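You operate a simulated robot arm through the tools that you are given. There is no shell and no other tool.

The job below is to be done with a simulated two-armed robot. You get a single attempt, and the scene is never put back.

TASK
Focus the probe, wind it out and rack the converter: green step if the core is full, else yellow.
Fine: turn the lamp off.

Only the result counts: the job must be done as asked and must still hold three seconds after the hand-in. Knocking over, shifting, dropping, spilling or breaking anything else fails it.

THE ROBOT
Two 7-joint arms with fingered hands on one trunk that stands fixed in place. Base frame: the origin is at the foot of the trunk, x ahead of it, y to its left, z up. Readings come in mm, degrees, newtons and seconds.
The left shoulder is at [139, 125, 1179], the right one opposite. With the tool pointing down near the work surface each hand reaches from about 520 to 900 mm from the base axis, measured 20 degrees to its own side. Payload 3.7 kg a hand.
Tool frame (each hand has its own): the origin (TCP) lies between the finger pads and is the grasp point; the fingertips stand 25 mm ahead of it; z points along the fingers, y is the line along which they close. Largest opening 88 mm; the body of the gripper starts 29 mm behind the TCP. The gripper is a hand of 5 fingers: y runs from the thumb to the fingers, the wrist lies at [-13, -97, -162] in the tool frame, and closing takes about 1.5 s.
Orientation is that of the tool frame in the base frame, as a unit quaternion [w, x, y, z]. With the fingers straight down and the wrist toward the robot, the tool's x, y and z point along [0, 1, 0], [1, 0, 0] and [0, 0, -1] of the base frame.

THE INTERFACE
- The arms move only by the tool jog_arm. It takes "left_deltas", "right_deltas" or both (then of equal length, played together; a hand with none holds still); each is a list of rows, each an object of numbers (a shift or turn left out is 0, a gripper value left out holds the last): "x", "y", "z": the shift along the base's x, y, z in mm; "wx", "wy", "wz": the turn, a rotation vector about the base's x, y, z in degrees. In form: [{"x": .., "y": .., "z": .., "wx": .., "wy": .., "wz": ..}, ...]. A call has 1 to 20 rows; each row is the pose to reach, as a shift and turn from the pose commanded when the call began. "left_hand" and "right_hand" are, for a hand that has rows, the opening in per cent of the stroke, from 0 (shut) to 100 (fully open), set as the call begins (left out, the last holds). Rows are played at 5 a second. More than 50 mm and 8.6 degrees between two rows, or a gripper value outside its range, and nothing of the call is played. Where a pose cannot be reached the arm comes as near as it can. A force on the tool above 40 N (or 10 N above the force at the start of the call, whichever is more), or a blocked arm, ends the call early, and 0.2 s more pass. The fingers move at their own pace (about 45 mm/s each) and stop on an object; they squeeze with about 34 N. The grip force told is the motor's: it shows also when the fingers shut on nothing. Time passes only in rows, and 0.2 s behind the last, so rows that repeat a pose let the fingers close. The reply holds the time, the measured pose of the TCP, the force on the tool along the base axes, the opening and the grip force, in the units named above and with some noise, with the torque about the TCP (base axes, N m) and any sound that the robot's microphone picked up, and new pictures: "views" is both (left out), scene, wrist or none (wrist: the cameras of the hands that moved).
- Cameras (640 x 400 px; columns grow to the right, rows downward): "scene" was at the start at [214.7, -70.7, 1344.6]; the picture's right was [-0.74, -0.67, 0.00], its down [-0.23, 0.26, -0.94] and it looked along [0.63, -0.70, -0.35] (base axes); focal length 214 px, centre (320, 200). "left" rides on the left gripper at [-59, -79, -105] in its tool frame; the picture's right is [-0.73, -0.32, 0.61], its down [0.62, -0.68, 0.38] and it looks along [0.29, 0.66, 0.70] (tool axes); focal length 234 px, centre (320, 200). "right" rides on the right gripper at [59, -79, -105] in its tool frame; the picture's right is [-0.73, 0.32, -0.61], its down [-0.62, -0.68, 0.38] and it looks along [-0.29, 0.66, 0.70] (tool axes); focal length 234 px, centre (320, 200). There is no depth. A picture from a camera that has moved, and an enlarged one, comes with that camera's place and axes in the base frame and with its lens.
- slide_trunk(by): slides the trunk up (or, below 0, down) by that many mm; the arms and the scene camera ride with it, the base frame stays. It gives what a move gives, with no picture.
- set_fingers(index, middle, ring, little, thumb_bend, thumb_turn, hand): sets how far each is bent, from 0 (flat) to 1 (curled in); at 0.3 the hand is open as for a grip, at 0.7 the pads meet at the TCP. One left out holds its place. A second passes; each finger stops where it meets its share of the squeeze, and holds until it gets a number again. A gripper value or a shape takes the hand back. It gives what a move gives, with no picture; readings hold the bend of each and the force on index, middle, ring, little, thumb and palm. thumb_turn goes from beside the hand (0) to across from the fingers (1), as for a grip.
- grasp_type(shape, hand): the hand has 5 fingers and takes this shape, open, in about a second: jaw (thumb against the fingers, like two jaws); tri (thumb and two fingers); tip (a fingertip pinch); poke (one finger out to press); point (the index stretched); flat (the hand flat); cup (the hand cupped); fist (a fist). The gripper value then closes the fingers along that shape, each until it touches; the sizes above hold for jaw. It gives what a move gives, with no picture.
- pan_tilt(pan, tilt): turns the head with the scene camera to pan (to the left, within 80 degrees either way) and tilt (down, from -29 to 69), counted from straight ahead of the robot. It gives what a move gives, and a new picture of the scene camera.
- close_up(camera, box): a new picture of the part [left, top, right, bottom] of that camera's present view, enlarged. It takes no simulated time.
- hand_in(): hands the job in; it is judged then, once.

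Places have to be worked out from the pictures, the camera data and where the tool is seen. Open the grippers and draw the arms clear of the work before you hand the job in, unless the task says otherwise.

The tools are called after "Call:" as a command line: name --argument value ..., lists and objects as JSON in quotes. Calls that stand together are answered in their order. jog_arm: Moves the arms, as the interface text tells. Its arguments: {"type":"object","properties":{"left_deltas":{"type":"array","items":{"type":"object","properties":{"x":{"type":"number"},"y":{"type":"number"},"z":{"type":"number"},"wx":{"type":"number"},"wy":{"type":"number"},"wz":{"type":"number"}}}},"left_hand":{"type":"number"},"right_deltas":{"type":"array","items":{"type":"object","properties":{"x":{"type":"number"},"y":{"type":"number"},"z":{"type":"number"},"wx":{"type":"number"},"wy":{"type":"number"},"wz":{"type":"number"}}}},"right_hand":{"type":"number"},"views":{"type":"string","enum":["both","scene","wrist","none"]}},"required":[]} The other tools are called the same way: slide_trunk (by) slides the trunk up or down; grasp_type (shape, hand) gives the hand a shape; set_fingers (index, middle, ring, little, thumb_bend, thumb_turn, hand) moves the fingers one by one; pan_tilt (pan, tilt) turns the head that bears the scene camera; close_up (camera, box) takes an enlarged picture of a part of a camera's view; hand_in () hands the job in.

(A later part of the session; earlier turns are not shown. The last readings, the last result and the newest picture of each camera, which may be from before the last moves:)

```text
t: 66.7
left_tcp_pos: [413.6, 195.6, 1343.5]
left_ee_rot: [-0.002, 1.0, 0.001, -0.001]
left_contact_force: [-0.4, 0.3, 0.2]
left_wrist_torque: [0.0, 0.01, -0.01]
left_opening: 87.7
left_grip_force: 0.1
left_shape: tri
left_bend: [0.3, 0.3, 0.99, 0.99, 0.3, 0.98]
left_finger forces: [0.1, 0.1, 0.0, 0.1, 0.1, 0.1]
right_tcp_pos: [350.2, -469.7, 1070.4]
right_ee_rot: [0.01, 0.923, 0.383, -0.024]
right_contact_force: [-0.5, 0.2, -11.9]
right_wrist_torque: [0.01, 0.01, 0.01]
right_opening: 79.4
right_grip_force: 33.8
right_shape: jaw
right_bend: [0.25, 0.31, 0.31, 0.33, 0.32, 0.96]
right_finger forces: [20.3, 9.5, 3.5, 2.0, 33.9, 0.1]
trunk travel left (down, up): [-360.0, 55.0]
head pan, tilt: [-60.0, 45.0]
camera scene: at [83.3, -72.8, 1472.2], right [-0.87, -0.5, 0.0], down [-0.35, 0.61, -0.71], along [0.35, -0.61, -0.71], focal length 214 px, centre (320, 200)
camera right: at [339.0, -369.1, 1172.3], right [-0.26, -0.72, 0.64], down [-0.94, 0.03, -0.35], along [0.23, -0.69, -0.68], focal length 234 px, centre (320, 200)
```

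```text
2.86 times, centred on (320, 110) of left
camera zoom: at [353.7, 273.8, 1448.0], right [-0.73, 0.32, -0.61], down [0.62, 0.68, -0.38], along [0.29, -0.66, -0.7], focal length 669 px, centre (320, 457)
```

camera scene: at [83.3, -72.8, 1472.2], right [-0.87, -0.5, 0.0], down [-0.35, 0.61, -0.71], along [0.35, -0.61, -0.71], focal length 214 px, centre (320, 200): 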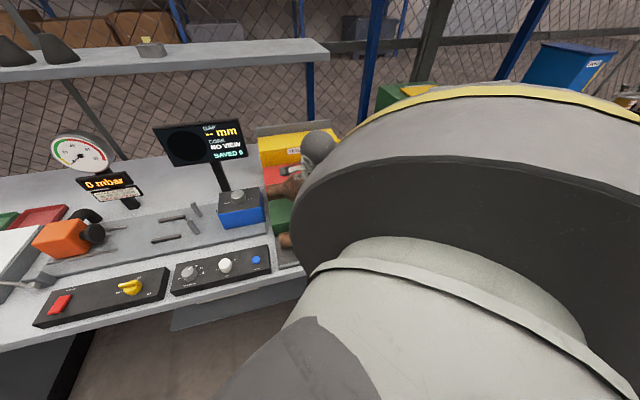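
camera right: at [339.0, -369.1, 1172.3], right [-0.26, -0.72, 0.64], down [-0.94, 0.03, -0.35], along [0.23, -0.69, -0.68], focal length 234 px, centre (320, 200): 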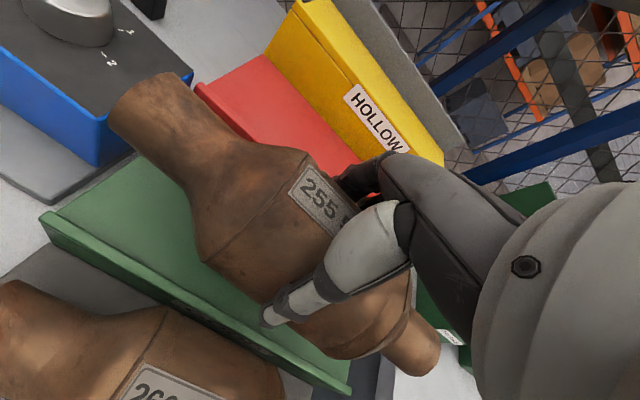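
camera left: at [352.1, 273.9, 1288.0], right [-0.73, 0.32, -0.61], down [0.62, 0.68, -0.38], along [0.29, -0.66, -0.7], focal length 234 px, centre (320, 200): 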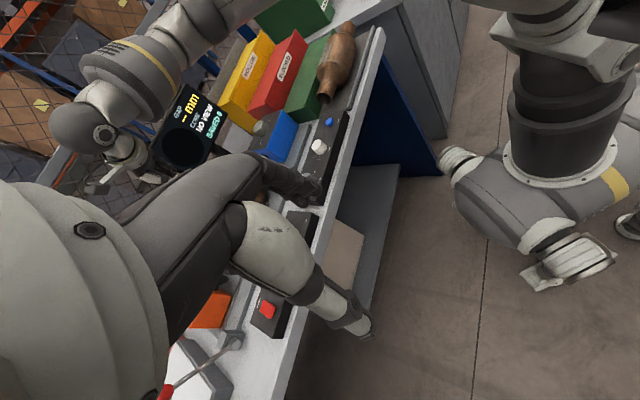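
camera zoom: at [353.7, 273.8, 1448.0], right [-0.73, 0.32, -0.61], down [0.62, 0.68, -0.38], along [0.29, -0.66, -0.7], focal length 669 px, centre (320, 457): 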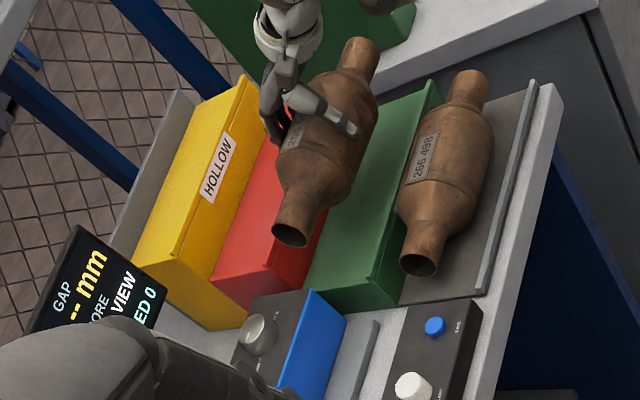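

The red face computes to v≈645 and the lip inner edge to v≈540, so the body (axis at v≈580) has about 20 mm on the far side. I lower to about 10 mm above the expected contact.

Call:
jog_arm --right_deltas '[{"z": -8}, {"z": -18}, {"z": -28}, {"z": -36}, {"z": -40}, {"z": -40}]' --views "both"

Call:
close_up --camera "left" --box '[260, 40, 380, 150]'

Call:
close_up --camera "right" --box '[60, 60, 460, 400]'

```text
t: 68.1
left_tcp_pos: [412.8, 194.9, 1342.2]
left_ee_rot: [-0.002, 1.0, 0.001, -0.001]
left_contact_force: [0.3, 0.8, -0.3]
left_wrist_torque: [0.04, 0.0, 0.04]
left_opening: 87.8
left_grip_force: 0.0
left_shape: tri
left_bend: [0.3, 0.3, 0.99, 0.99, 0.3, 0.98]
left_finger forces: [0.0, 0.1, 0.0, 0.0, 0.0, 0.1]
right_tcp_pos: [349.7, -469.1, 1030.5]
right_ee_rot: [0.01, 0.924, 0.382, -0.025]
right_contact_force: [-0.5, -0.3, -11.7]
right_wrist_torque: [0.07, -0.01, 0.0]
right_opening: 79.6
right_grip_force: 34.7
right_shape: jaw
right_bend: [0.25, 0.31, 0.31, 0.33, 0.33, 0.96]
right_finger forces: [20.2, 9.3, 3.3, 1.9, 33.6, 0.0]
trunk travel left (down, up): [-360.0, 55.0]
head pan, tilt: [-60.0, 45.0]
camera scene: at [83.3, -72.9, 1472.2], right [-0.87, -0.5, 0.0], down [-0.35, 0.61, -0.71], along [0.35, -0.61, -0.71], focal length 214 px, centre (320, 200)
camera right: at [338.8, -368.8, 1132.8], right [-0.26, -0.72, 0.64], down [-0.94, 0.03, -0.35], along [0.23, -0.69, -0.68], focal length 234 px, centre (320, 200)
```

scene: 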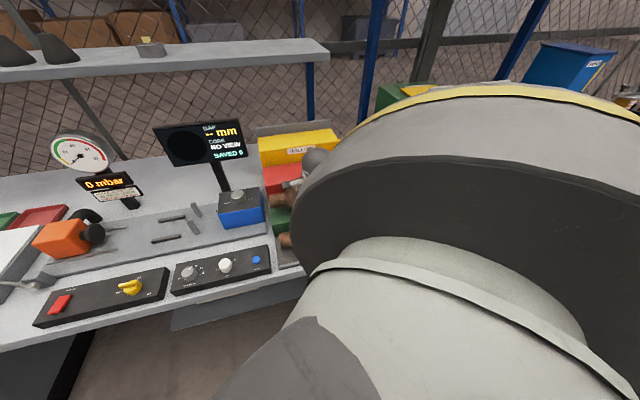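
right: 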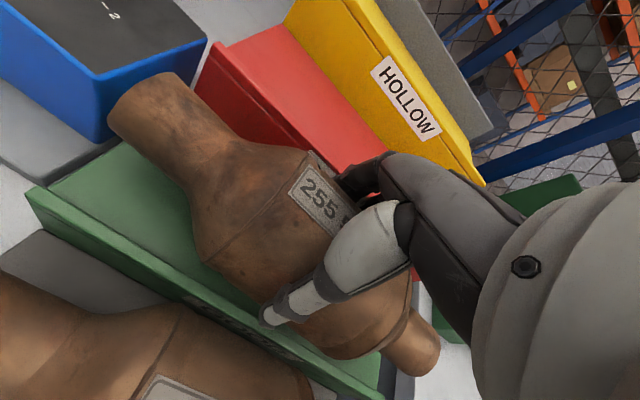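

```text
3.64 times, centred on (320, 95) of left
camera zoom: at [353.7, 273.7, 1448.0], right [-0.73, 0.32, -0.61], down [0.62, 0.68, -0.38], along [0.29, -0.66, -0.7], focal length 852 px, centre (320, 582)
```

zoom: 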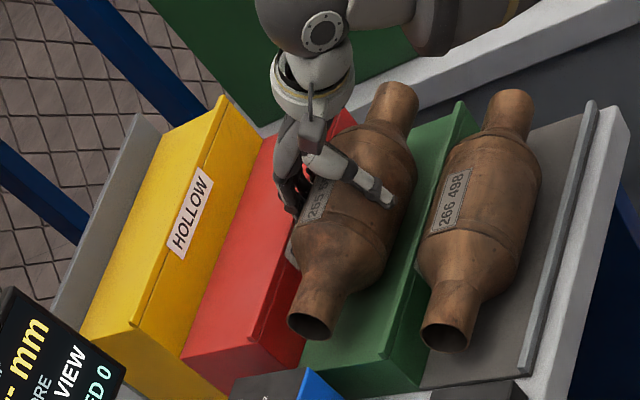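

```text
1.18 times, centred on (260, 230) of right
camera zoom: at [338.8, -368.8, 1132.8], right [-0.26, -0.72, 0.64], down [-0.94, 0.03, -0.35], along [0.23, -0.69, -0.68], focal length 276 px, centre (391, 165)
```

zoom: 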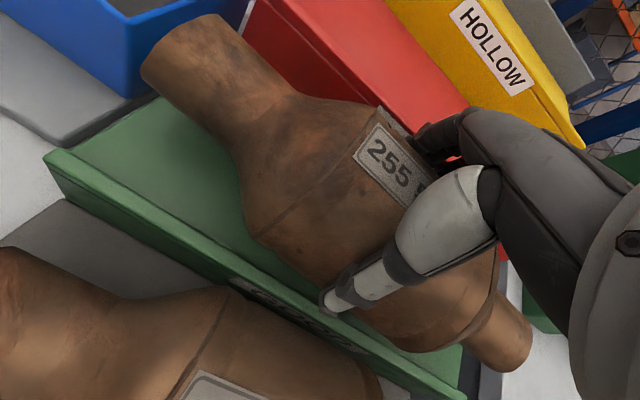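

The converter hangs just above the step, well aligned. I lower in 3 mm steps, watching the vertical force for contact.

Call:
jog_arm --right_deltas '[{"z": -2}, {"z": -4}, {"z": -6}, {"z": -6}]' --views "none"

Call:
jog_arm --right_deltas '[{"z": -2}, {"z": -4}, {"z": -4}]' --views "none"

```text
t: 69.1
left_tcp_pos: [414.2, 193.6, 1341.7]
left_ee_rot: [-0.002, 1.0, 0.001, -0.001]
left_contact_force: [0.0, 0.2, 0.3]
left_wrist_torque: [0.02, -0.02, 0.04]
left_opening: 87.6
left_grip_force: 0.0
left_shape: tri
left_bend: [0.3, 0.3, 0.99, 0.99, 0.3, 0.98]
left_finger forces: [0.0, 0.0, 0.0, 0.0, 0.0, 0.1]
right_tcp_pos: [348.7, -469.9, 1025.2]
right_ee_rot: [0.009, 0.924, 0.383, -0.024]
right_contact_force: [-0.7, -0.1, -12.0]
right_wrist_torque: [0.02, 0.0, 0.0]
right_opening: 79.7
right_grip_force: 34.3
right_shape: jaw
right_bend: [0.25, 0.31, 0.31, 0.33, 0.33, 0.96]
right_finger forces: [20.2, 9.4, 3.3, 1.9, 33.6, 0.0]
trunk travel left (down, up): [-360.0, 55.0]
head pan, tilt: [-60.0, 45.0]
```

```text
t: 69.9
left_tcp_pos: [413.6, 195.3, 1342.7]
left_ee_rot: [-0.001, 1.0, 0.001, -0.001]
left_contact_force: [0.8, 0.1, -0.9]
left_wrist_torque: [0.0, 0.0, 0.0]
left_opening: 87.8
left_grip_force: 0.1
left_shape: tri
left_bend: [0.3, 0.3, 0.99, 0.99, 0.3, 0.98]
left_finger forces: [0.0, 0.0, 0.1, 0.0, 0.0, 0.0]
right_tcp_pos: [350.0, -470.0, 1022.8]
right_ee_rot: [0.01, 0.923, 0.383, -0.024]
right_contact_force: [0.9, -1.5, -6.2]
right_wrist_torque: [0.0, -0.04, -0.01]
right_opening: 79.7
right_grip_force: 33.9
right_shape: jaw
right_bend: [0.25, 0.31, 0.31, 0.34, 0.33, 0.96]
right_finger forces: [20.7, 9.5, 3.7, 2.1, 33.9, 0.0]
trunk travel left (down, up): [-360.0, 55.0]
head pan, tilt: [-60.0, 45.0]
```

Contact has begun (load down to 6 N). I lower 3 mm more so the step carries the weight, and look.

Call:
jog_arm --right_deltas '[{"z": -1.5}, {"z": -3}, {"z": -3}]' --views "both"

Call:
close_up --camera "left" --box '[260, 40, 380, 150]'

Call:
close_up --camera "right" --box '[60, 60, 460, 400]'

```text
t: 70.7
left_tcp_pos: [412.5, 197.3, 1343.7]
left_ee_rot: [0.0, 1.0, 0.001, -0.001]
left_contact_force: [0.0, -0.3, -0.9]
left_wrist_torque: [-0.02, 0.01, -0.02]
left_opening: 87.6
left_grip_force: 0.1
left_shape: tri
left_bend: [0.3, 0.3, 0.99, 0.99, 0.3, 0.98]
left_finger forces: [0.0, 0.1, 0.1, 0.1, 0.1, 0.0]
right_tcp_pos: [349.1, -468.7, 1020.8]
right_ee_rot: [0.013, 0.924, 0.382, -0.022]
right_contact_force: [5.0, -2.9, 14.8]
right_wrist_torque: [0.03, -0.02, -0.01]
right_opening: 79.4
right_grip_force: 33.9
right_shape: jaw
right_bend: [0.25, 0.31, 0.31, 0.33, 0.33, 0.96]
right_finger forces: [22.7, 10.1, 4.0, 2.5, 34.9, 0.1]
trunk travel left (down, up): [-360.0, 55.0]
head pan, tilt: [-60.0, 45.0]
camera scene: at [82.4, -71.1, 1472.5], right [-0.87, -0.5, 0.0], down [-0.35, 0.61, -0.71], along [0.35, -0.61, -0.71], focal length 214 px, centre (320, 200)
camera right: at [337.2, -367.6, 1122.4], right [-0.27, -0.72, 0.65], down [-0.93, 0.03, -0.36], along [0.24, -0.7, -0.68], focal length 234 px, centre (320, 200)
```

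scene: 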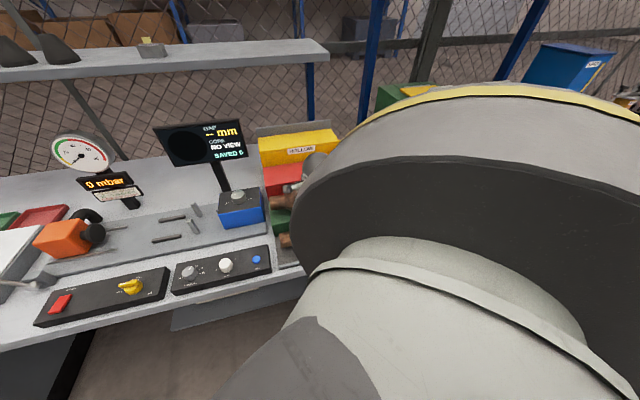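
right: 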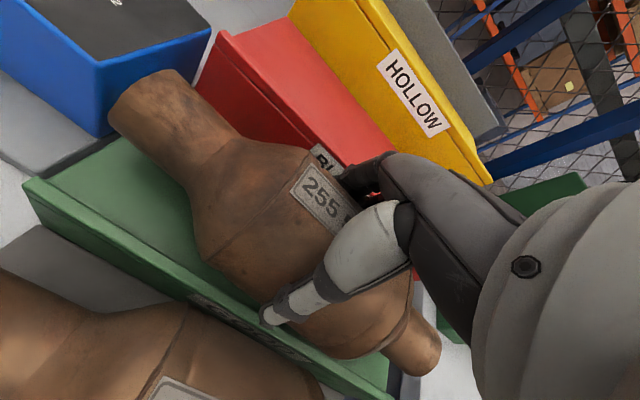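

```text
3.64 times, centred on (320, 95) of left
camera zoom: at [352.8, 275.4, 1448.1], right [-0.73, 0.32, -0.61], down [0.62, 0.68, -0.38], along [0.29, -0.66, -0.7], focal length 852 px, centre (320, 582)
```

zoom: 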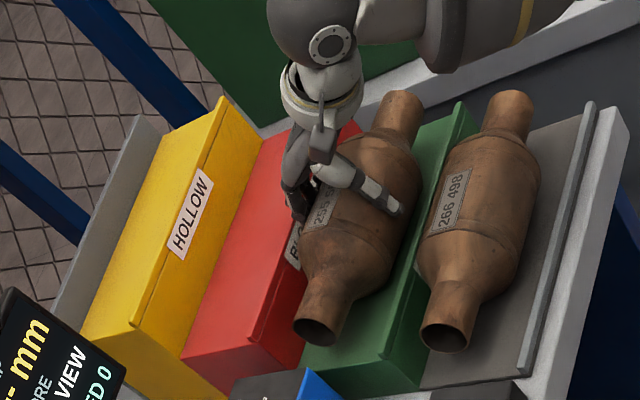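

```text
1.18 times, centred on (260, 230) of right
camera zoom: at [337.2, -367.6, 1122.4], right [-0.27, -0.72, 0.65], down [-0.93, 0.03, -0.36], along [0.24, -0.7, -0.68], focal length 276 px, centre (391, 165)
```

zoom: 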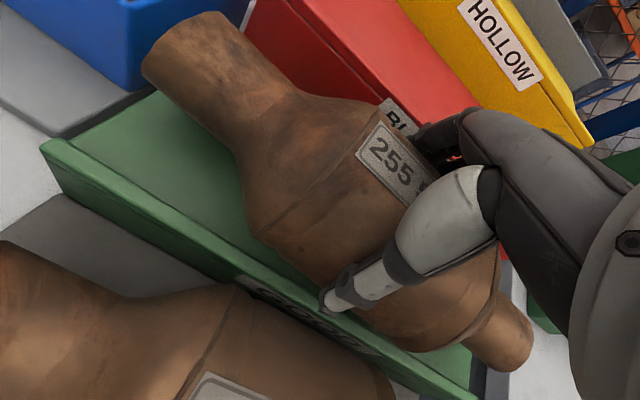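

It is seated (15 N of press). I ease up 2 mm to about neutral load, then open all fingers together moderately so as not to push the red face or the front converter.

Call:
jog_arm --right_deltas '[{"z": 1}, {"z": 1.5}, {"z": 1.5}]' --views "none"

Call:
set_fingers --hand "right" --index 0.2 --middle 0.22 --ring 0.22 --little 0.22 --thumb_bend 0.18

Call:
close_up --camera "right" --box '[60, 60, 460, 400]'

Call:
close_up --camera "left" --box '[260, 40, 380, 150]'

```text
t: 71.5
left_tcp_pos: [412.8, 195.7, 1342.9]
left_ee_rot: [0.0, 1.0, 0.001, 0.0]
left_contact_force: [0.0, 0.2, -0.3]
left_wrist_torque: [-0.02, -0.01, -0.02]
left_opening: 87.5
left_grip_force: 0.0
left_shape: tri
left_bend: [0.3, 0.3, 0.99, 0.99, 0.3, 0.98]
left_finger forces: [0.0, 0.0, 0.0, 0.1, 0.0, 0.0]
right_tcp_pos: [349.4, -467.6, 1020.3]
right_ee_rot: [0.011, 0.924, 0.382, -0.024]
right_contact_force: [5.1, -4.0, 15.6]
right_wrist_torque: [-0.05, -0.03, 0.05]
right_opening: 79.6
right_grip_force: 33.9
right_shape: jaw
right_bend: [0.25, 0.31, 0.31, 0.33, 0.33, 0.96]
right_finger forces: [23.2, 10.1, 4.0, 2.5, 34.5, 0.0]
trunk travel left (down, up): [-360.0, 55.0]
head pan, tilt: [-60.0, 45.0]
```

```text
t: 72.5
left_tcp_pos: [413.6, 195.4, 1342.8]
left_ee_rot: [0.0, 1.0, 0.0, 0.0]
left_contact_force: [0.2, -0.2, 0.7]
left_wrist_torque: [0.02, 0.02, 0.02]
left_opening: 87.7
left_grip_force: 0.0
left_shape: tri
left_bend: [0.3, 0.3, 0.99, 0.99, 0.3, 0.98]
left_finger forces: [0.0, 0.0, 0.0, 0.0, 0.0, 0.0]
right_tcp_pos: [349.2, -469.4, 1020.4]
right_ee_rot: [0.011, 0.924, 0.383, -0.024]
right_contact_force: [0.0, -0.1, -0.1]
right_wrist_torque: [0.02, -0.03, -0.01]
right_opening: 104.2
right_grip_force: 0.0
right_shape: fingers
right_bend: [0.2, 0.22, 0.22, 0.22, 0.18, 1.0]
right_finger forces: [0.0, 0.0, 0.0, 0.0, 0.1, 0.0]
trunk travel left (down, up): [-360.0, 55.0]
head pan, tilt: [-60.0, 45.0]
```

```text
1.18 times, centred on (260, 230) of right
camera zoom: at [337.8, -367.9, 1122.1], right [-0.26, -0.72, 0.64], down [-0.94, 0.03, -0.35], along [0.23, -0.69, -0.68], focal length 276 px, centre (391, 165)
```

zoom: 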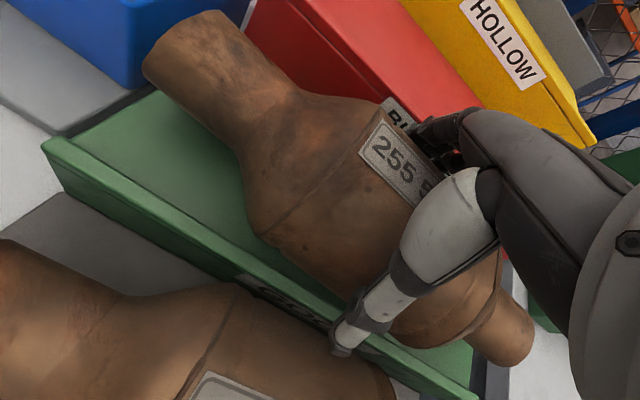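

```text
3.64 times, centred on (320, 95) of left
camera zoom: at [352.8, 274.9, 1448.0], right [-0.73, 0.32, -0.61], down [0.62, 0.68, -0.38], along [0.29, -0.66, -0.7], focal length 852 px, centre (320, 582)
```

zoom: 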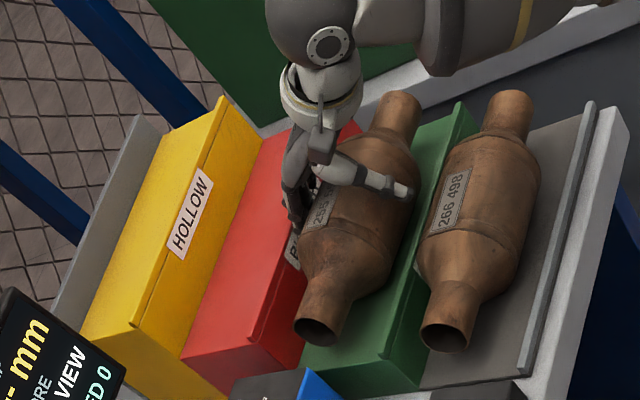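

Released with no contact force, and the converter stays put on the green step. I lift the hand straight up slowly.

Call:
jog_arm --right_deltas '[{"z": 6}, {"z": 14}, {"z": 24}, {"z": 36}, {"z": 50}, {"z": 70}, {"z": 95}, {"z": 125}, {"z": 155}]' --views "both"

Call:
close_up --camera "right" --box '[60, 60, 460, 400]'

Call:
close_up --camera "left" --box '[240, 20, 400, 150]'

```text
t: 74.5
left_tcp_pos: [412.3, 194.3, 1342.1]
left_ee_rot: [0.0, 1.0, 0.0, 0.0]
left_contact_force: [-0.3, -0.3, 0.1]
left_wrist_torque: [0.02, 0.01, 0.0]
left_opening: 87.6
left_grip_force: 0.1
left_shape: tri
left_bend: [0.3, 0.3, 0.99, 0.99, 0.3, 0.98]
left_finger forces: [0.0, 0.0, 0.0, 0.0, 0.0, 0.0]
right_tcp_pos: [351.0, -469.3, 1176.8]
right_ee_rot: [0.009, 0.924, 0.382, -0.025]
right_contact_force: [0.3, -0.4, -0.9]
right_wrist_torque: [0.02, 0.06, -0.01]
right_opening: 104.2
right_grip_force: 0.2
right_shape: fingers
right_bend: [0.2, 0.22, 0.22, 0.22, 0.18, 1.0]
right_finger forces: [0.0, 0.1, 0.0, 0.0, 0.1, 0.0]
trunk travel left (down, up): [-360.0, 55.0]
head pan, tilt: [-60.0, 45.0]
camera scene: at [81.8, -72.4, 1472.4], right [-0.87, -0.5, 0.0], down [-0.35, 0.61, -0.71], along [0.35, -0.61, -0.71], focal length 214 px, centre (320, 200)
camera right: at [339.9, -369.6, 1278.7], right [-0.26, -0.72, 0.64], down [-0.94, 0.03, -0.35], along [0.23, -0.69, -0.68], focal length 234 px, centre (320, 200)
```

scene: 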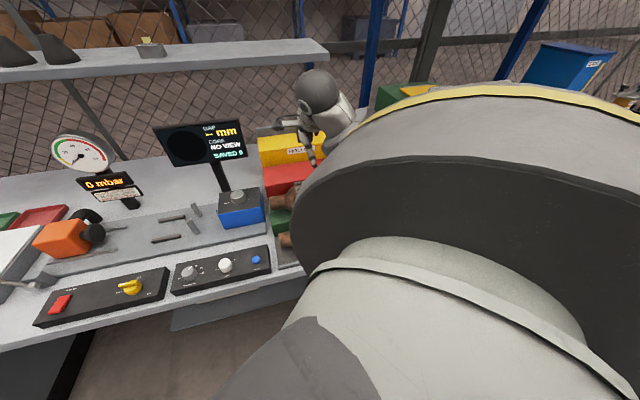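
right: 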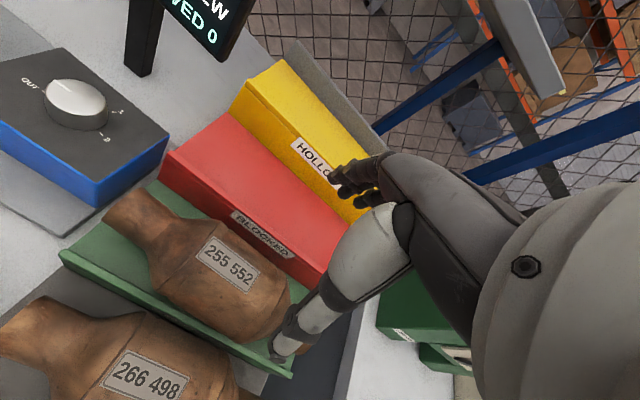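

```text
1.18 times, centred on (260, 230) of right
camera zoom: at [339.9, -369.6, 1278.7], right [-0.26, -0.72, 0.64], down [-0.94, 0.03, -0.35], along [0.23, -0.69, -0.68], focal length 276 px, centre (391, 165)
```

zoom: 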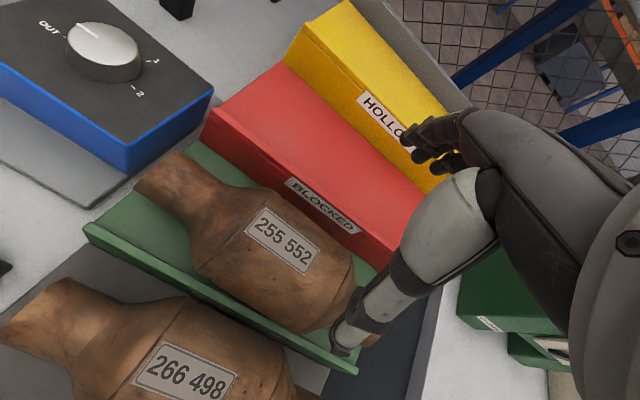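

```text
3.08 times, centred on (320, 85) of left
camera zoom: at [352.2, 274.2, 1448.4], right [-0.73, 0.32, -0.61], down [0.62, 0.68, -0.38], along [0.29, -0.66, -0.7], focal length 720 px, centre (320, 554)
```

zoom: 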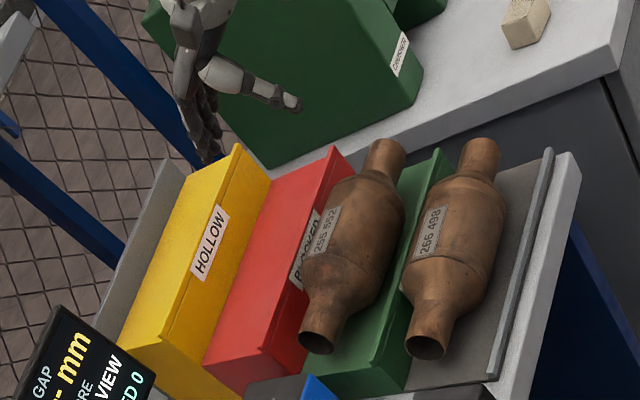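

The converter rests on the green step and the winding knob is at OUT. I raise the right hand well clear and bring the left hand from the side to above the lamp knob (about (439.5,-188)), turned to yaw −80° so its fingers stay away from the SAVE button.

Call:
jog_arm --right_deltas '[{"z": 30, "x": -2, "y": -2}, {"z": 60, "x": -4, "y": -4}, {"z": 90, "x": -6, "y": -6}, {"z": 120, "x": -8, "y": -8}, {"z": 150, "x": -10, "y": -10}, {"z": 150, "x": -10, "y": -10}]' --views "none"

Call:
jog_arm --left_deltas '[{"y": -40, "z": -15, "wz": 2}, {"y": -80, "z": -30, "wz": 4}, {"x": 5, "y": -120, "z": -45, "wz": 6}, {"x": 10, "y": -160, "z": -60, "wz": 8}, {"x": 15, "y": -200, "z": -80, "wz": 10}, {"x": 20, "y": -240, "z": -100, "wz": 10}, {"x": 26, "y": -280, "z": -120, "wz": 10}, {"x": 26, "y": -320, "z": -140, "wz": 10}, {"x": 26, "y": -360, "z": -160, "wz": 10}, {"x": 26, "y": -383, "z": -195, "wz": 10}, {"x": 26, "y": -383, "z": -235, "wz": 10}, {"x": 26, "y": -383, "z": -270, "wz": 10}, {"x": 26, "y": -383, "z": -270, "wz": 10}]' --views "both"

```text
t: 75.9
left_tcp_pos: [413.6, 196.0, 1343.8]
left_ee_rot: [0.0, 1.0, 0.002, -0.002]
left_contact_force: [-0.6, 0.4, 0.1]
left_wrist_torque: [-0.02, 0.0, -0.03]
left_opening: 88.0
left_grip_force: 0.1
left_shape: tri
left_bend: [0.3, 0.3, 0.99, 0.99, 0.3, 0.98]
left_finger forces: [0.0, 0.1, 0.1, 0.1, 0.1, 0.1]
right_tcp_pos: [339.9, -478.3, 1323.4]
right_ee_rot: [0.01, 0.923, 0.383, -0.024]
right_contact_force: [0.0, 0.7, 0.2]
right_wrist_torque: [0.0, 0.0, 0.01]
right_opening: 104.3
right_grip_force: 0.0
right_shape: fingers
right_bend: [0.2, 0.22, 0.22, 0.22, 0.18, 1.0]
right_finger forces: [0.1, 0.0, 0.0, 0.0, 0.0, 0.0]
trunk travel left (down, up): [-360.0, 55.0]
head pan, tilt: [-60.0, 45.0]
```

```text
t: 78.7
left_tcp_pos: [439.2, -188.5, 1073.6]
left_ee_rot: [0.0, 0.996, 0.089, 0.0]
left_contact_force: [0.5, 0.4, -0.2]
left_wrist_torque: [-0.01, -0.01, 0.03]
left_opening: 87.8
left_grip_force: 0.1
left_shape: tri
left_bend: [0.3, 0.3, 0.99, 0.99, 0.3, 0.98]
left_finger forces: [0.0, 0.1, 0.0, 0.0, 0.0, 0.0]
right_tcp_pos: [340.8, -478.6, 1324.9]
right_ee_rot: [0.01, 0.924, 0.382, -0.024]
right_contact_force: [-0.6, -0.1, 0.3]
right_wrist_torque: [0.03, 0.01, 0.0]
right_opening: 104.1
right_grip_force: 0.1
right_shape: fingers
right_bend: [0.2, 0.22, 0.22, 0.22, 0.18, 1.0]
right_finger forces: [0.0, 0.0, 0.0, 0.0, 0.0, 0.0]
trunk travel left (down, up): [-360.0, 55.0]
head pan, tilt: [-60.0, 45.0]
camera scene: at [82.5, -71.8, 1472.3], right [-0.87, -0.5, 0.0], down [-0.35, 0.61, -0.71], along [0.35, -0.61, -0.71], focal length 214 px, centre (320, 200)
camera left: at [367.1, -119.0, 1179.4], right [-0.77, 0.19, -0.61], down [0.49, 0.78, -0.38], along [0.4, -0.6, -0.7], focal length 234 px, centre (320, 200)
```

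scene: 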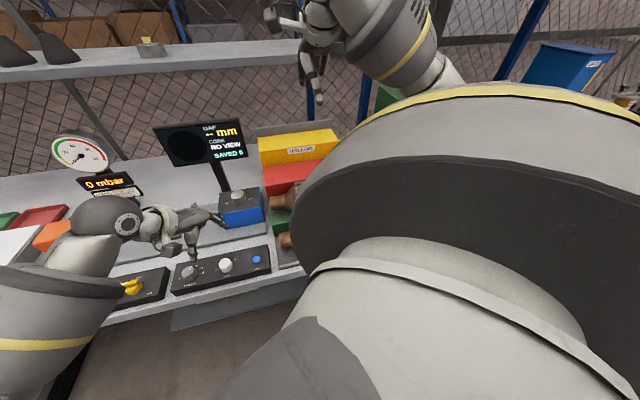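
left: 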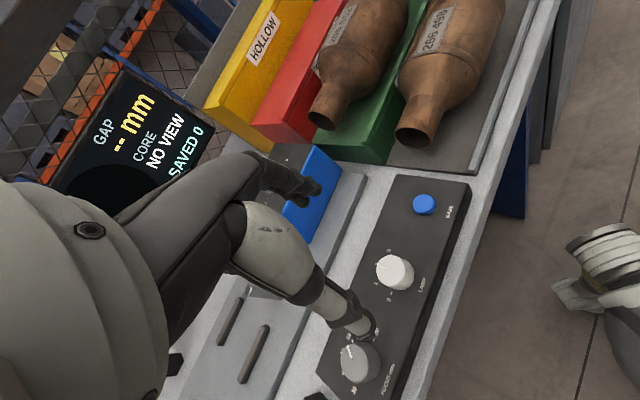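

The lamp knob sits almost exactly under the tool axis. I zoom to confirm, then descend.

Call:
close_up --camera "left" --box '[330, 210, 450, 330]'

```text
3.33 times, centred on (390, 270) of left
camera zoom: at [367.1, -119.0, 1179.4], right [-0.77, 0.19, -0.61], down [0.49, 0.78, -0.38], along [0.4, -0.6, -0.7], focal length 781 px, centre (87, -33)
```

zoom: 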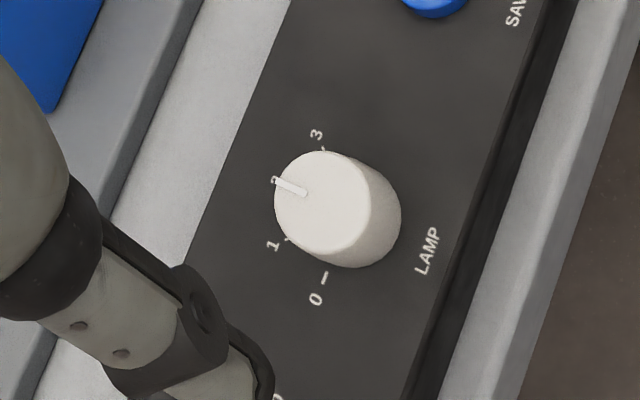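

The alignment is within 1 mm. I descend to the same gripping height as at the focus knob (TCP about 963).

Call:
jog_arm --left_deltas '[{"z": -30}, {"z": -60}, {"z": -80}, {"z": -95}, {"z": -104}, {"z": -109}, {"z": -109}]' --views "both"

Call:
close_up --camera "left" --box '[230, 150, 430, 350]'

Call:
close_up --camera "scene" --box '[140, 190, 300, 310]'

```text
t: 80.3
left_tcp_pos: [439.5, -188.6, 962.8]
left_ee_rot: [0.001, 0.996, 0.088, -0.001]
left_contact_force: [0.5, -0.3, 0.4]
left_wrist_torque: [0.01, -0.03, 0.02]
left_opening: 88.0
left_grip_force: 0.0
left_shape: tri
left_bend: [0.3, 0.3, 0.99, 0.99, 0.3, 0.98]
left_finger forces: [0.1, 0.0, 0.1, 0.0, 0.0, 0.0]
right_tcp_pos: [340.6, -479.0, 1324.4]
right_ee_rot: [0.01, 0.924, 0.382, -0.024]
right_contact_force: [1.4, 0.5, 0.6]
right_wrist_torque: [0.02, -0.03, 0.01]
right_opening: 104.3
right_grip_force: 0.0
right_shape: fingers
right_bend: [0.2, 0.22, 0.22, 0.22, 0.18, 1.0]
right_finger forces: [0.0, 0.0, 0.0, 0.0, 0.1, 0.0]
trunk travel left (down, up): [-360.0, 55.0]
head pan, tilt: [-60.0, 45.0]
camera scene: at [82.6, -71.9, 1472.3], right [-0.87, -0.5, 0.0], down [-0.35, 0.61, -0.71], along [0.35, -0.61, -0.71], focal length 214 px, centre (320, 200)
camera left: at [366.7, -120.0, 1068.9], right [-0.77, 0.19, -0.61], down [0.49, 0.78, -0.38], along [0.4, -0.6, -0.7], focal length 234 px, centre (320, 200)
```

scene: 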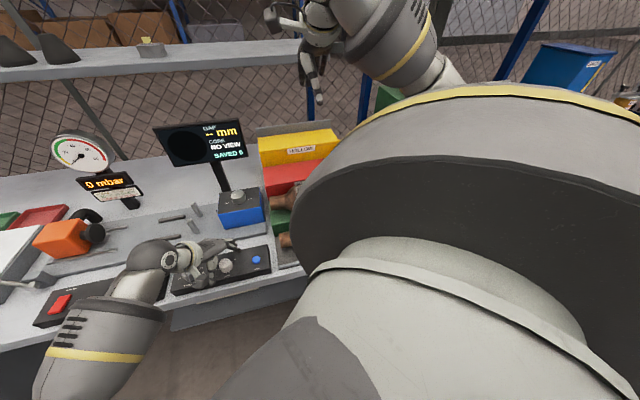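
left: 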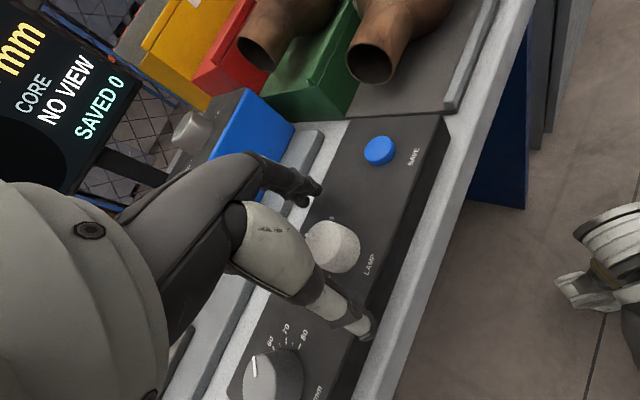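

```text
2.00 times, centred on (330, 250) of left
camera zoom: at [366.7, -120.0, 1068.9], right [-0.77, 0.19, -0.61], down [0.49, 0.78, -0.38], along [0.4, -0.6, -0.7], focal length 468 px, centre (300, 100)
```

zoom: 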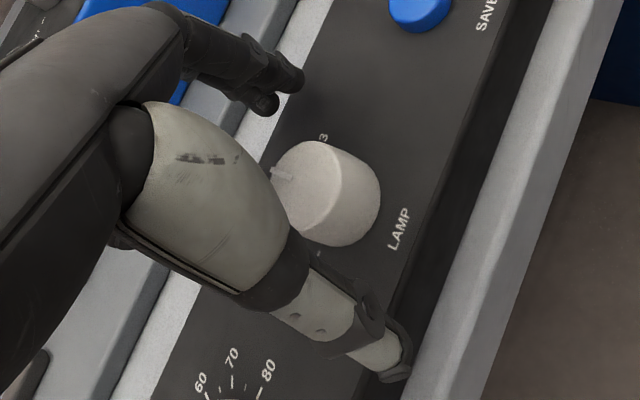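

```text
3.33 times, centred on (220, 250) of scene
camera zoom: at [82.6, -71.9, 1472.3], right [-0.87, -0.5, 0.0], down [-0.35, 0.61, -0.71], along [0.35, -0.61, -0.71], focal length 715 px, centre (653, 33)
```

zoom: 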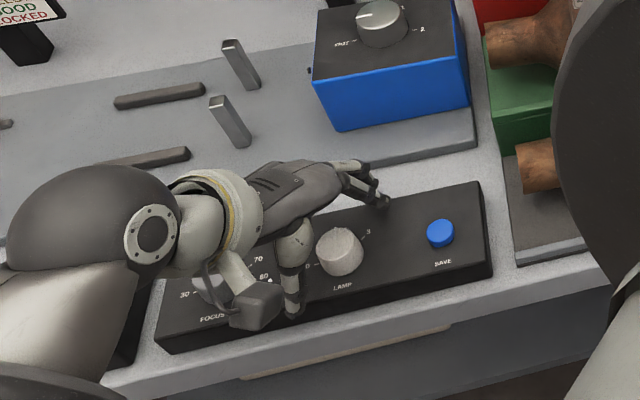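

The lamp knob is centred between thumb and fingers, and SAVE is clear. I close the pinch.

Call:
jog_arm --left_deltas '[{"z": 0}, {"z": 0}, {"z": 0}, {"z": 0}, {"z": 0}, {"z": 0}, {"z": 0}, {"z": 0}]' --left_hand 10 --views "wrist"

Call:
close_up --camera "left" --box '[230, 150, 430, 350]'

```text
t: 82.1
left_tcp_pos: [439.4, -187.5, 962.9]
left_ee_rot: [0.0, 0.996, 0.088, -0.001]
left_contact_force: [-1.1, 0.9, -1.0]
left_wrist_torque: [-0.03, 0.02, 0.0]
left_opening: 22.8
left_grip_force: 33.9
left_shape: tri
left_bend: [0.74, 0.55, 1.0, 1.0, 0.74, 1.0]
left_finger forces: [14.5, 14.4, 0.0, 0.0, 30.5, 0.1]
right_tcp_pos: [340.2, -479.1, 1322.9]
right_ee_rot: [0.01, 0.924, 0.382, -0.024]
right_contact_force: [-0.5, -0.2, -0.8]
right_wrist_torque: [-0.02, -0.01, 0.02]
right_opening: 104.4
right_grip_force: 0.0
right_shape: fingers
right_bend: [0.2, 0.22, 0.22, 0.22, 0.18, 1.0]
right_finger forces: [0.0, 0.0, 0.1, 0.0, 0.1, 0.1]
trunk travel left (down, up): [-360.0, 55.0]
head pan, tilt: [-60.0, 45.0]
camera left: at [366.6, -119.9, 1069.1], right [-0.77, 0.19, -0.61], down [0.49, 0.78, -0.38], along [0.4, -0.6, -0.7], focal length 234 px, centre (320, 200)
```

left: 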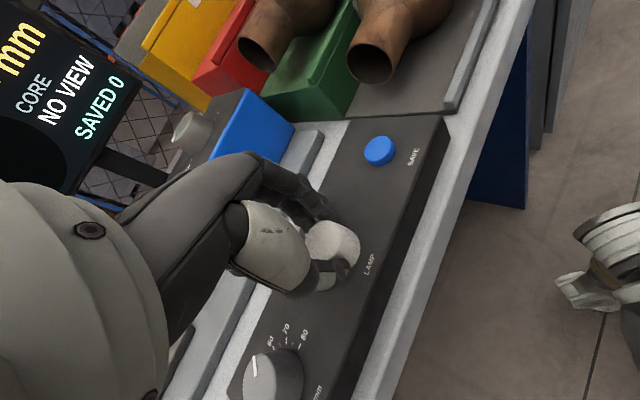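

```text
2.00 times, centred on (330, 250) of left
camera zoom: at [366.6, -119.9, 1069.1], right [-0.77, 0.19, -0.61], down [0.49, 0.78, -0.38], along [0.4, -0.6, -0.7], focal length 468 px, centre (300, 100)
```

zoom: 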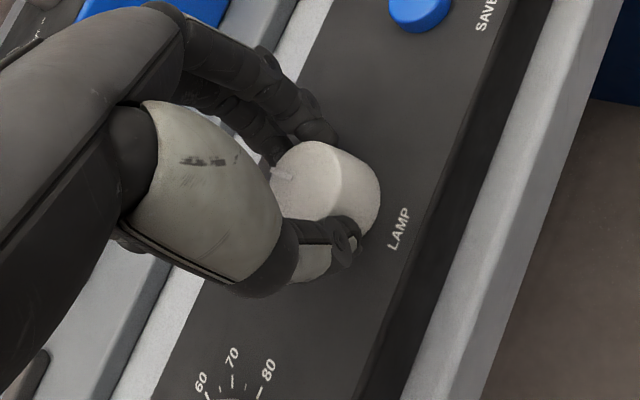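

The lamp knob is gripped like the focus knob was. I turn it 90° counter-clockwise, from 2 to 0.

Call:
jog_arm --left_deltas '[{"wz": 6}, {"wz": 12}, {"wz": 18}, {"wz": 24}, {"wz": 30}, {"wz": 36}, {"wz": 42}, {"wz": 48}, {"wz": 54}, {"wz": 60}, {"wz": 66}, {"wz": 72}, {"wz": 78}, {"wz": 84}, {"wz": 90}, {"wz": 90}]' --views "both"

Call:
close_up --camera "left" --box '[230, 150, 430, 350]'

Call:
close_up --camera "scene" --box '[160, 220, 280, 310]'

```text
t: 85.5
left_tcp_pos: [438.4, -188.8, 964.8]
left_ee_rot: [0.0, 0.642, 0.767, 0.0]
left_contact_force: [-0.7, -5.6, 0.9]
left_wrist_torque: [-0.1, -0.08, -0.14]
left_opening: 22.0
left_grip_force: 33.7
left_shape: tri
left_bend: [0.74, 0.55, 1.0, 1.0, 0.75, 1.0]
left_finger forces: [16.3, 15.8, 0.1, 0.0, 33.4, 0.0]
right_tcp_pos: [339.7, -478.6, 1324.3]
right_ee_rot: [0.009, 0.924, 0.383, -0.023]
right_contact_force: [-0.3, -0.1, 0.1]
right_wrist_torque: [0.01, 0.01, -0.01]
right_opening: 104.5
right_grip_force: 0.1
right_shape: fingers
right_bend: [0.2, 0.22, 0.22, 0.22, 0.18, 1.0]
right_finger forces: [0.0, 0.0, 0.0, 0.0, 0.1, 0.1]
trunk travel left (down, up): [-360.0, 55.0]
head pan, tilt: [-60.0, 45.0]
camera scene: at [82.4, -72.9, 1472.3], right [-0.87, -0.5, 0.0], down [-0.35, 0.61, -0.71], along [0.35, -0.61, -0.71], focal length 214 px, centre (320, 200)
camera left: at [370.2, -259.9, 1069.3], right [-0.19, -0.77, -0.61], down [-0.78, 0.49, -0.38], along [0.6, 0.4, -0.7], focal length 234 px, centre (320, 200)
```

scene: 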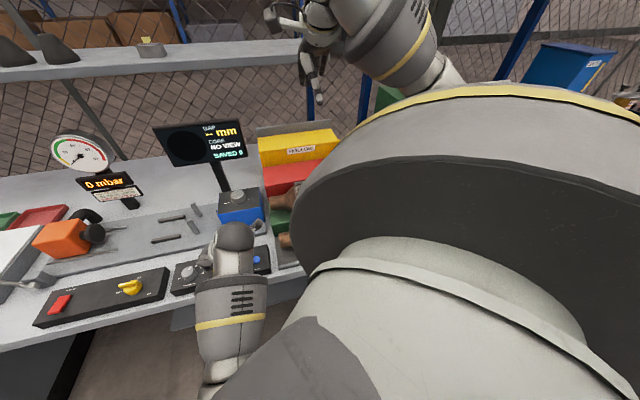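
left: 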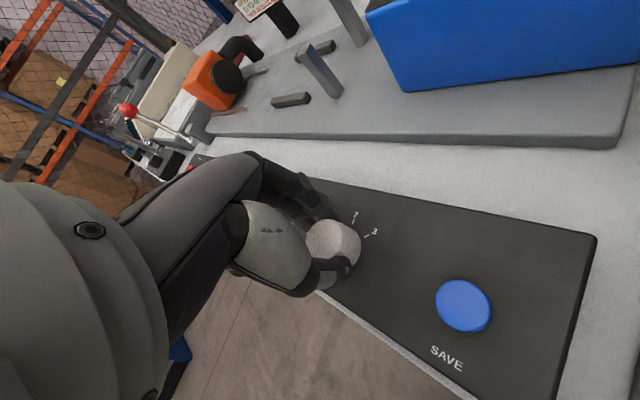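

```text
2.00 times, centred on (330, 250) of left
camera zoom: at [370.2, -259.9, 1069.3], right [-0.19, -0.77, -0.61], down [-0.78, 0.49, -0.38], along [0.6, 0.4, -0.7], focal length 468 px, centre (300, 100)
```

zoom: 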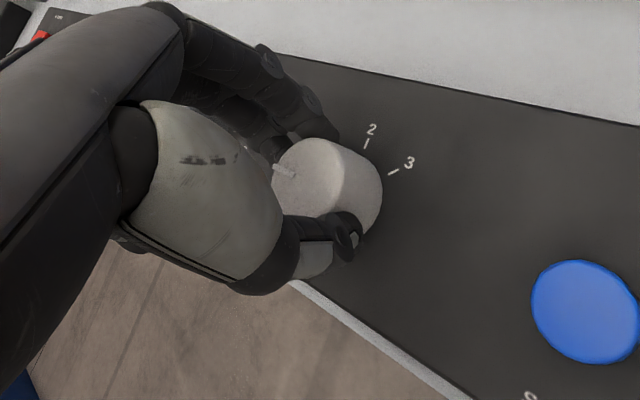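

```text
4.44 times, centred on (220, 265) of scene
camera zoom: at [82.4, -72.9, 1472.3], right [-0.87, -0.5, 0.0], down [-0.35, 0.61, -0.71], along [0.35, -0.61, -0.71], focal length 953 px, centre (764, -89)
```

zoom: 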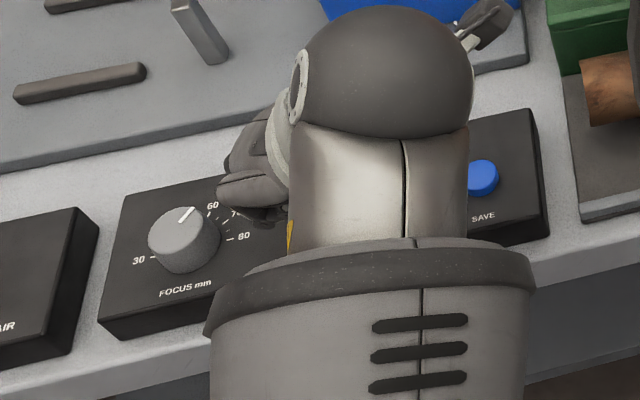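

The knob turned with the hand by 90°. I open the pinch partway, lift straight up, and check the lamp pointer.

Call:
jog_arm --left_deltas '[{"z": 0}, {"z": 0}, {"z": 0}, {"z": 0}, {"z": 0}, {"z": 0}, {"z": 0}]' --left_hand 75 --views "none"

Call:
jog_arm --left_deltas '[{"z": 12}, {"z": 35}, {"z": 70}, {"z": 110}, {"z": 150}]' --views "both"

Call:
close_up --camera "left" --box '[330, 200, 530, 330]'

Call:
close_up --camera "scene" --box '[160, 220, 280, 310]'

```text
t: 87.1
left_tcp_pos: [438.3, -188.0, 964.8]
left_ee_rot: [0.001, 0.643, 0.766, -0.001]
left_contact_force: [-0.2, 0.1, -0.4]
left_wrist_torque: [0.01, -0.02, 0.01]
left_opening: 65.7
left_grip_force: 0.0
left_shape: tri
left_bend: [0.27, 0.36, 0.99, 0.99, 0.54, 0.99]
left_finger forces: [0.1, 0.0, 0.0, 0.0, 0.0, 0.0]
right_tcp_pos: [339.6, -479.8, 1324.6]
right_ee_rot: [0.01, 0.923, 0.383, -0.024]
right_contact_force: [-0.4, 0.0, -0.5]
right_wrist_torque: [0.02, -0.01, 0.01]
right_opening: 104.4
right_grip_force: 0.1
right_shape: fingers
right_bend: [0.2, 0.22, 0.22, 0.22, 0.18, 1.0]
right_finger forces: [0.0, 0.1, 0.1, 0.1, 0.1, 0.0]
trunk travel left (down, up): [-360.0, 55.0]
head pan, tilt: [-60.0, 45.0]
```

```text
t: 88.3
left_tcp_pos: [441.2, -191.8, 1114.5]
left_ee_rot: [0.001, 0.642, 0.766, -0.002]
left_contact_force: [0.1, -0.4, -1.1]
left_wrist_torque: [0.02, -0.01, 0.0]
left_opening: 65.7
left_grip_force: 0.1
left_shape: tri
left_bend: [0.27, 0.36, 0.99, 0.99, 0.54, 0.99]
left_finger forces: [0.1, 0.1, 0.1, 0.0, 0.0, 0.1]
right_tcp_pos: [340.8, -479.1, 1323.3]
right_ee_rot: [0.01, 0.924, 0.382, -0.024]
right_contact_force: [-0.5, 0.5, 0.3]
right_wrist_torque: [0.06, 0.06, -0.03]
right_opening: 104.4
right_grip_force: 0.0
right_shape: fingers
right_bend: [0.2, 0.22, 0.22, 0.22, 0.18, 1.0]
right_finger forces: [0.0, 0.0, 0.0, 0.0, 0.0, 0.0]
trunk travel left (down, up): [-360.0, 55.0]
head pan, tilt: [-60.0, 45.0]
camera scene: at [82.6, -72.1, 1472.3], right [-0.87, -0.5, 0.0], down [-0.35, 0.61, -0.71], along [0.35, -0.61, -0.71], focal length 214 px, centre (320, 200)
camera left: at [371.7, -263.5, 1220.8], right [-0.19, -0.77, -0.6], down [-0.78, 0.49, -0.38], along [0.6, 0.4, -0.7], focal length 234 px, centre (320, 200)
```

scene: 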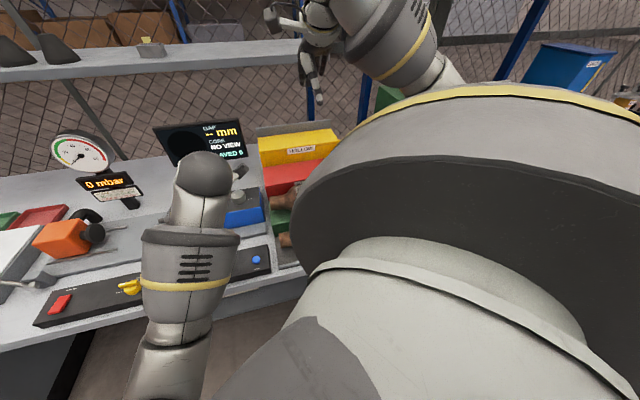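
left: 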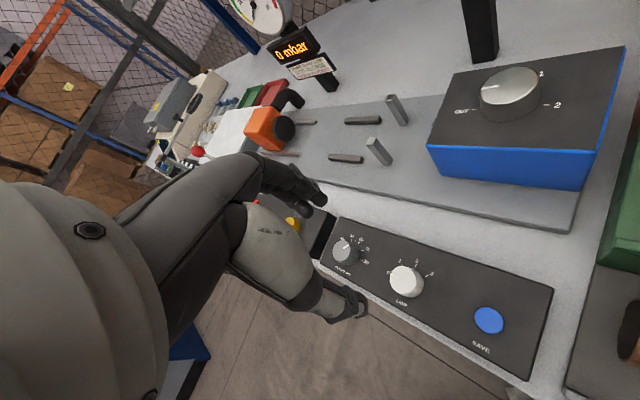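

```text
3.08 times, centred on (430, 265) of left
camera zoom: at [371.7, -263.5, 1220.8], right [-0.19, -0.77, -0.6], down [-0.78, 0.49, -0.38], along [0.6, 0.4, -0.7], focal length 720 px, centre (-18, 0)
```

zoom: 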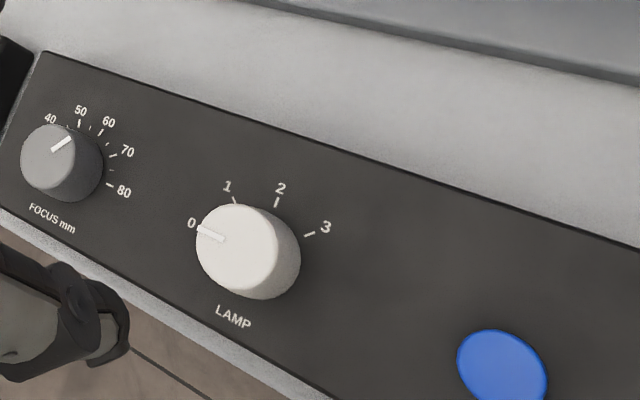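

```text
4.44 times, centred on (220, 265) of scene
camera zoom: at [82.6, -72.1, 1472.3], right [-0.87, -0.5, 0.0], down [-0.35, 0.61, -0.71], along [0.35, -0.61, -0.71], focal length 953 px, centre (764, -89)
```

zoom: 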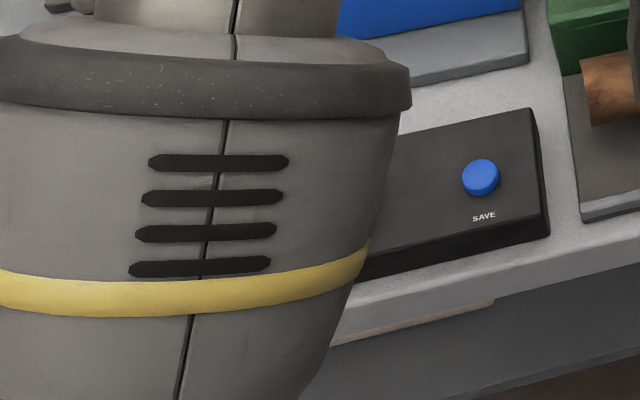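

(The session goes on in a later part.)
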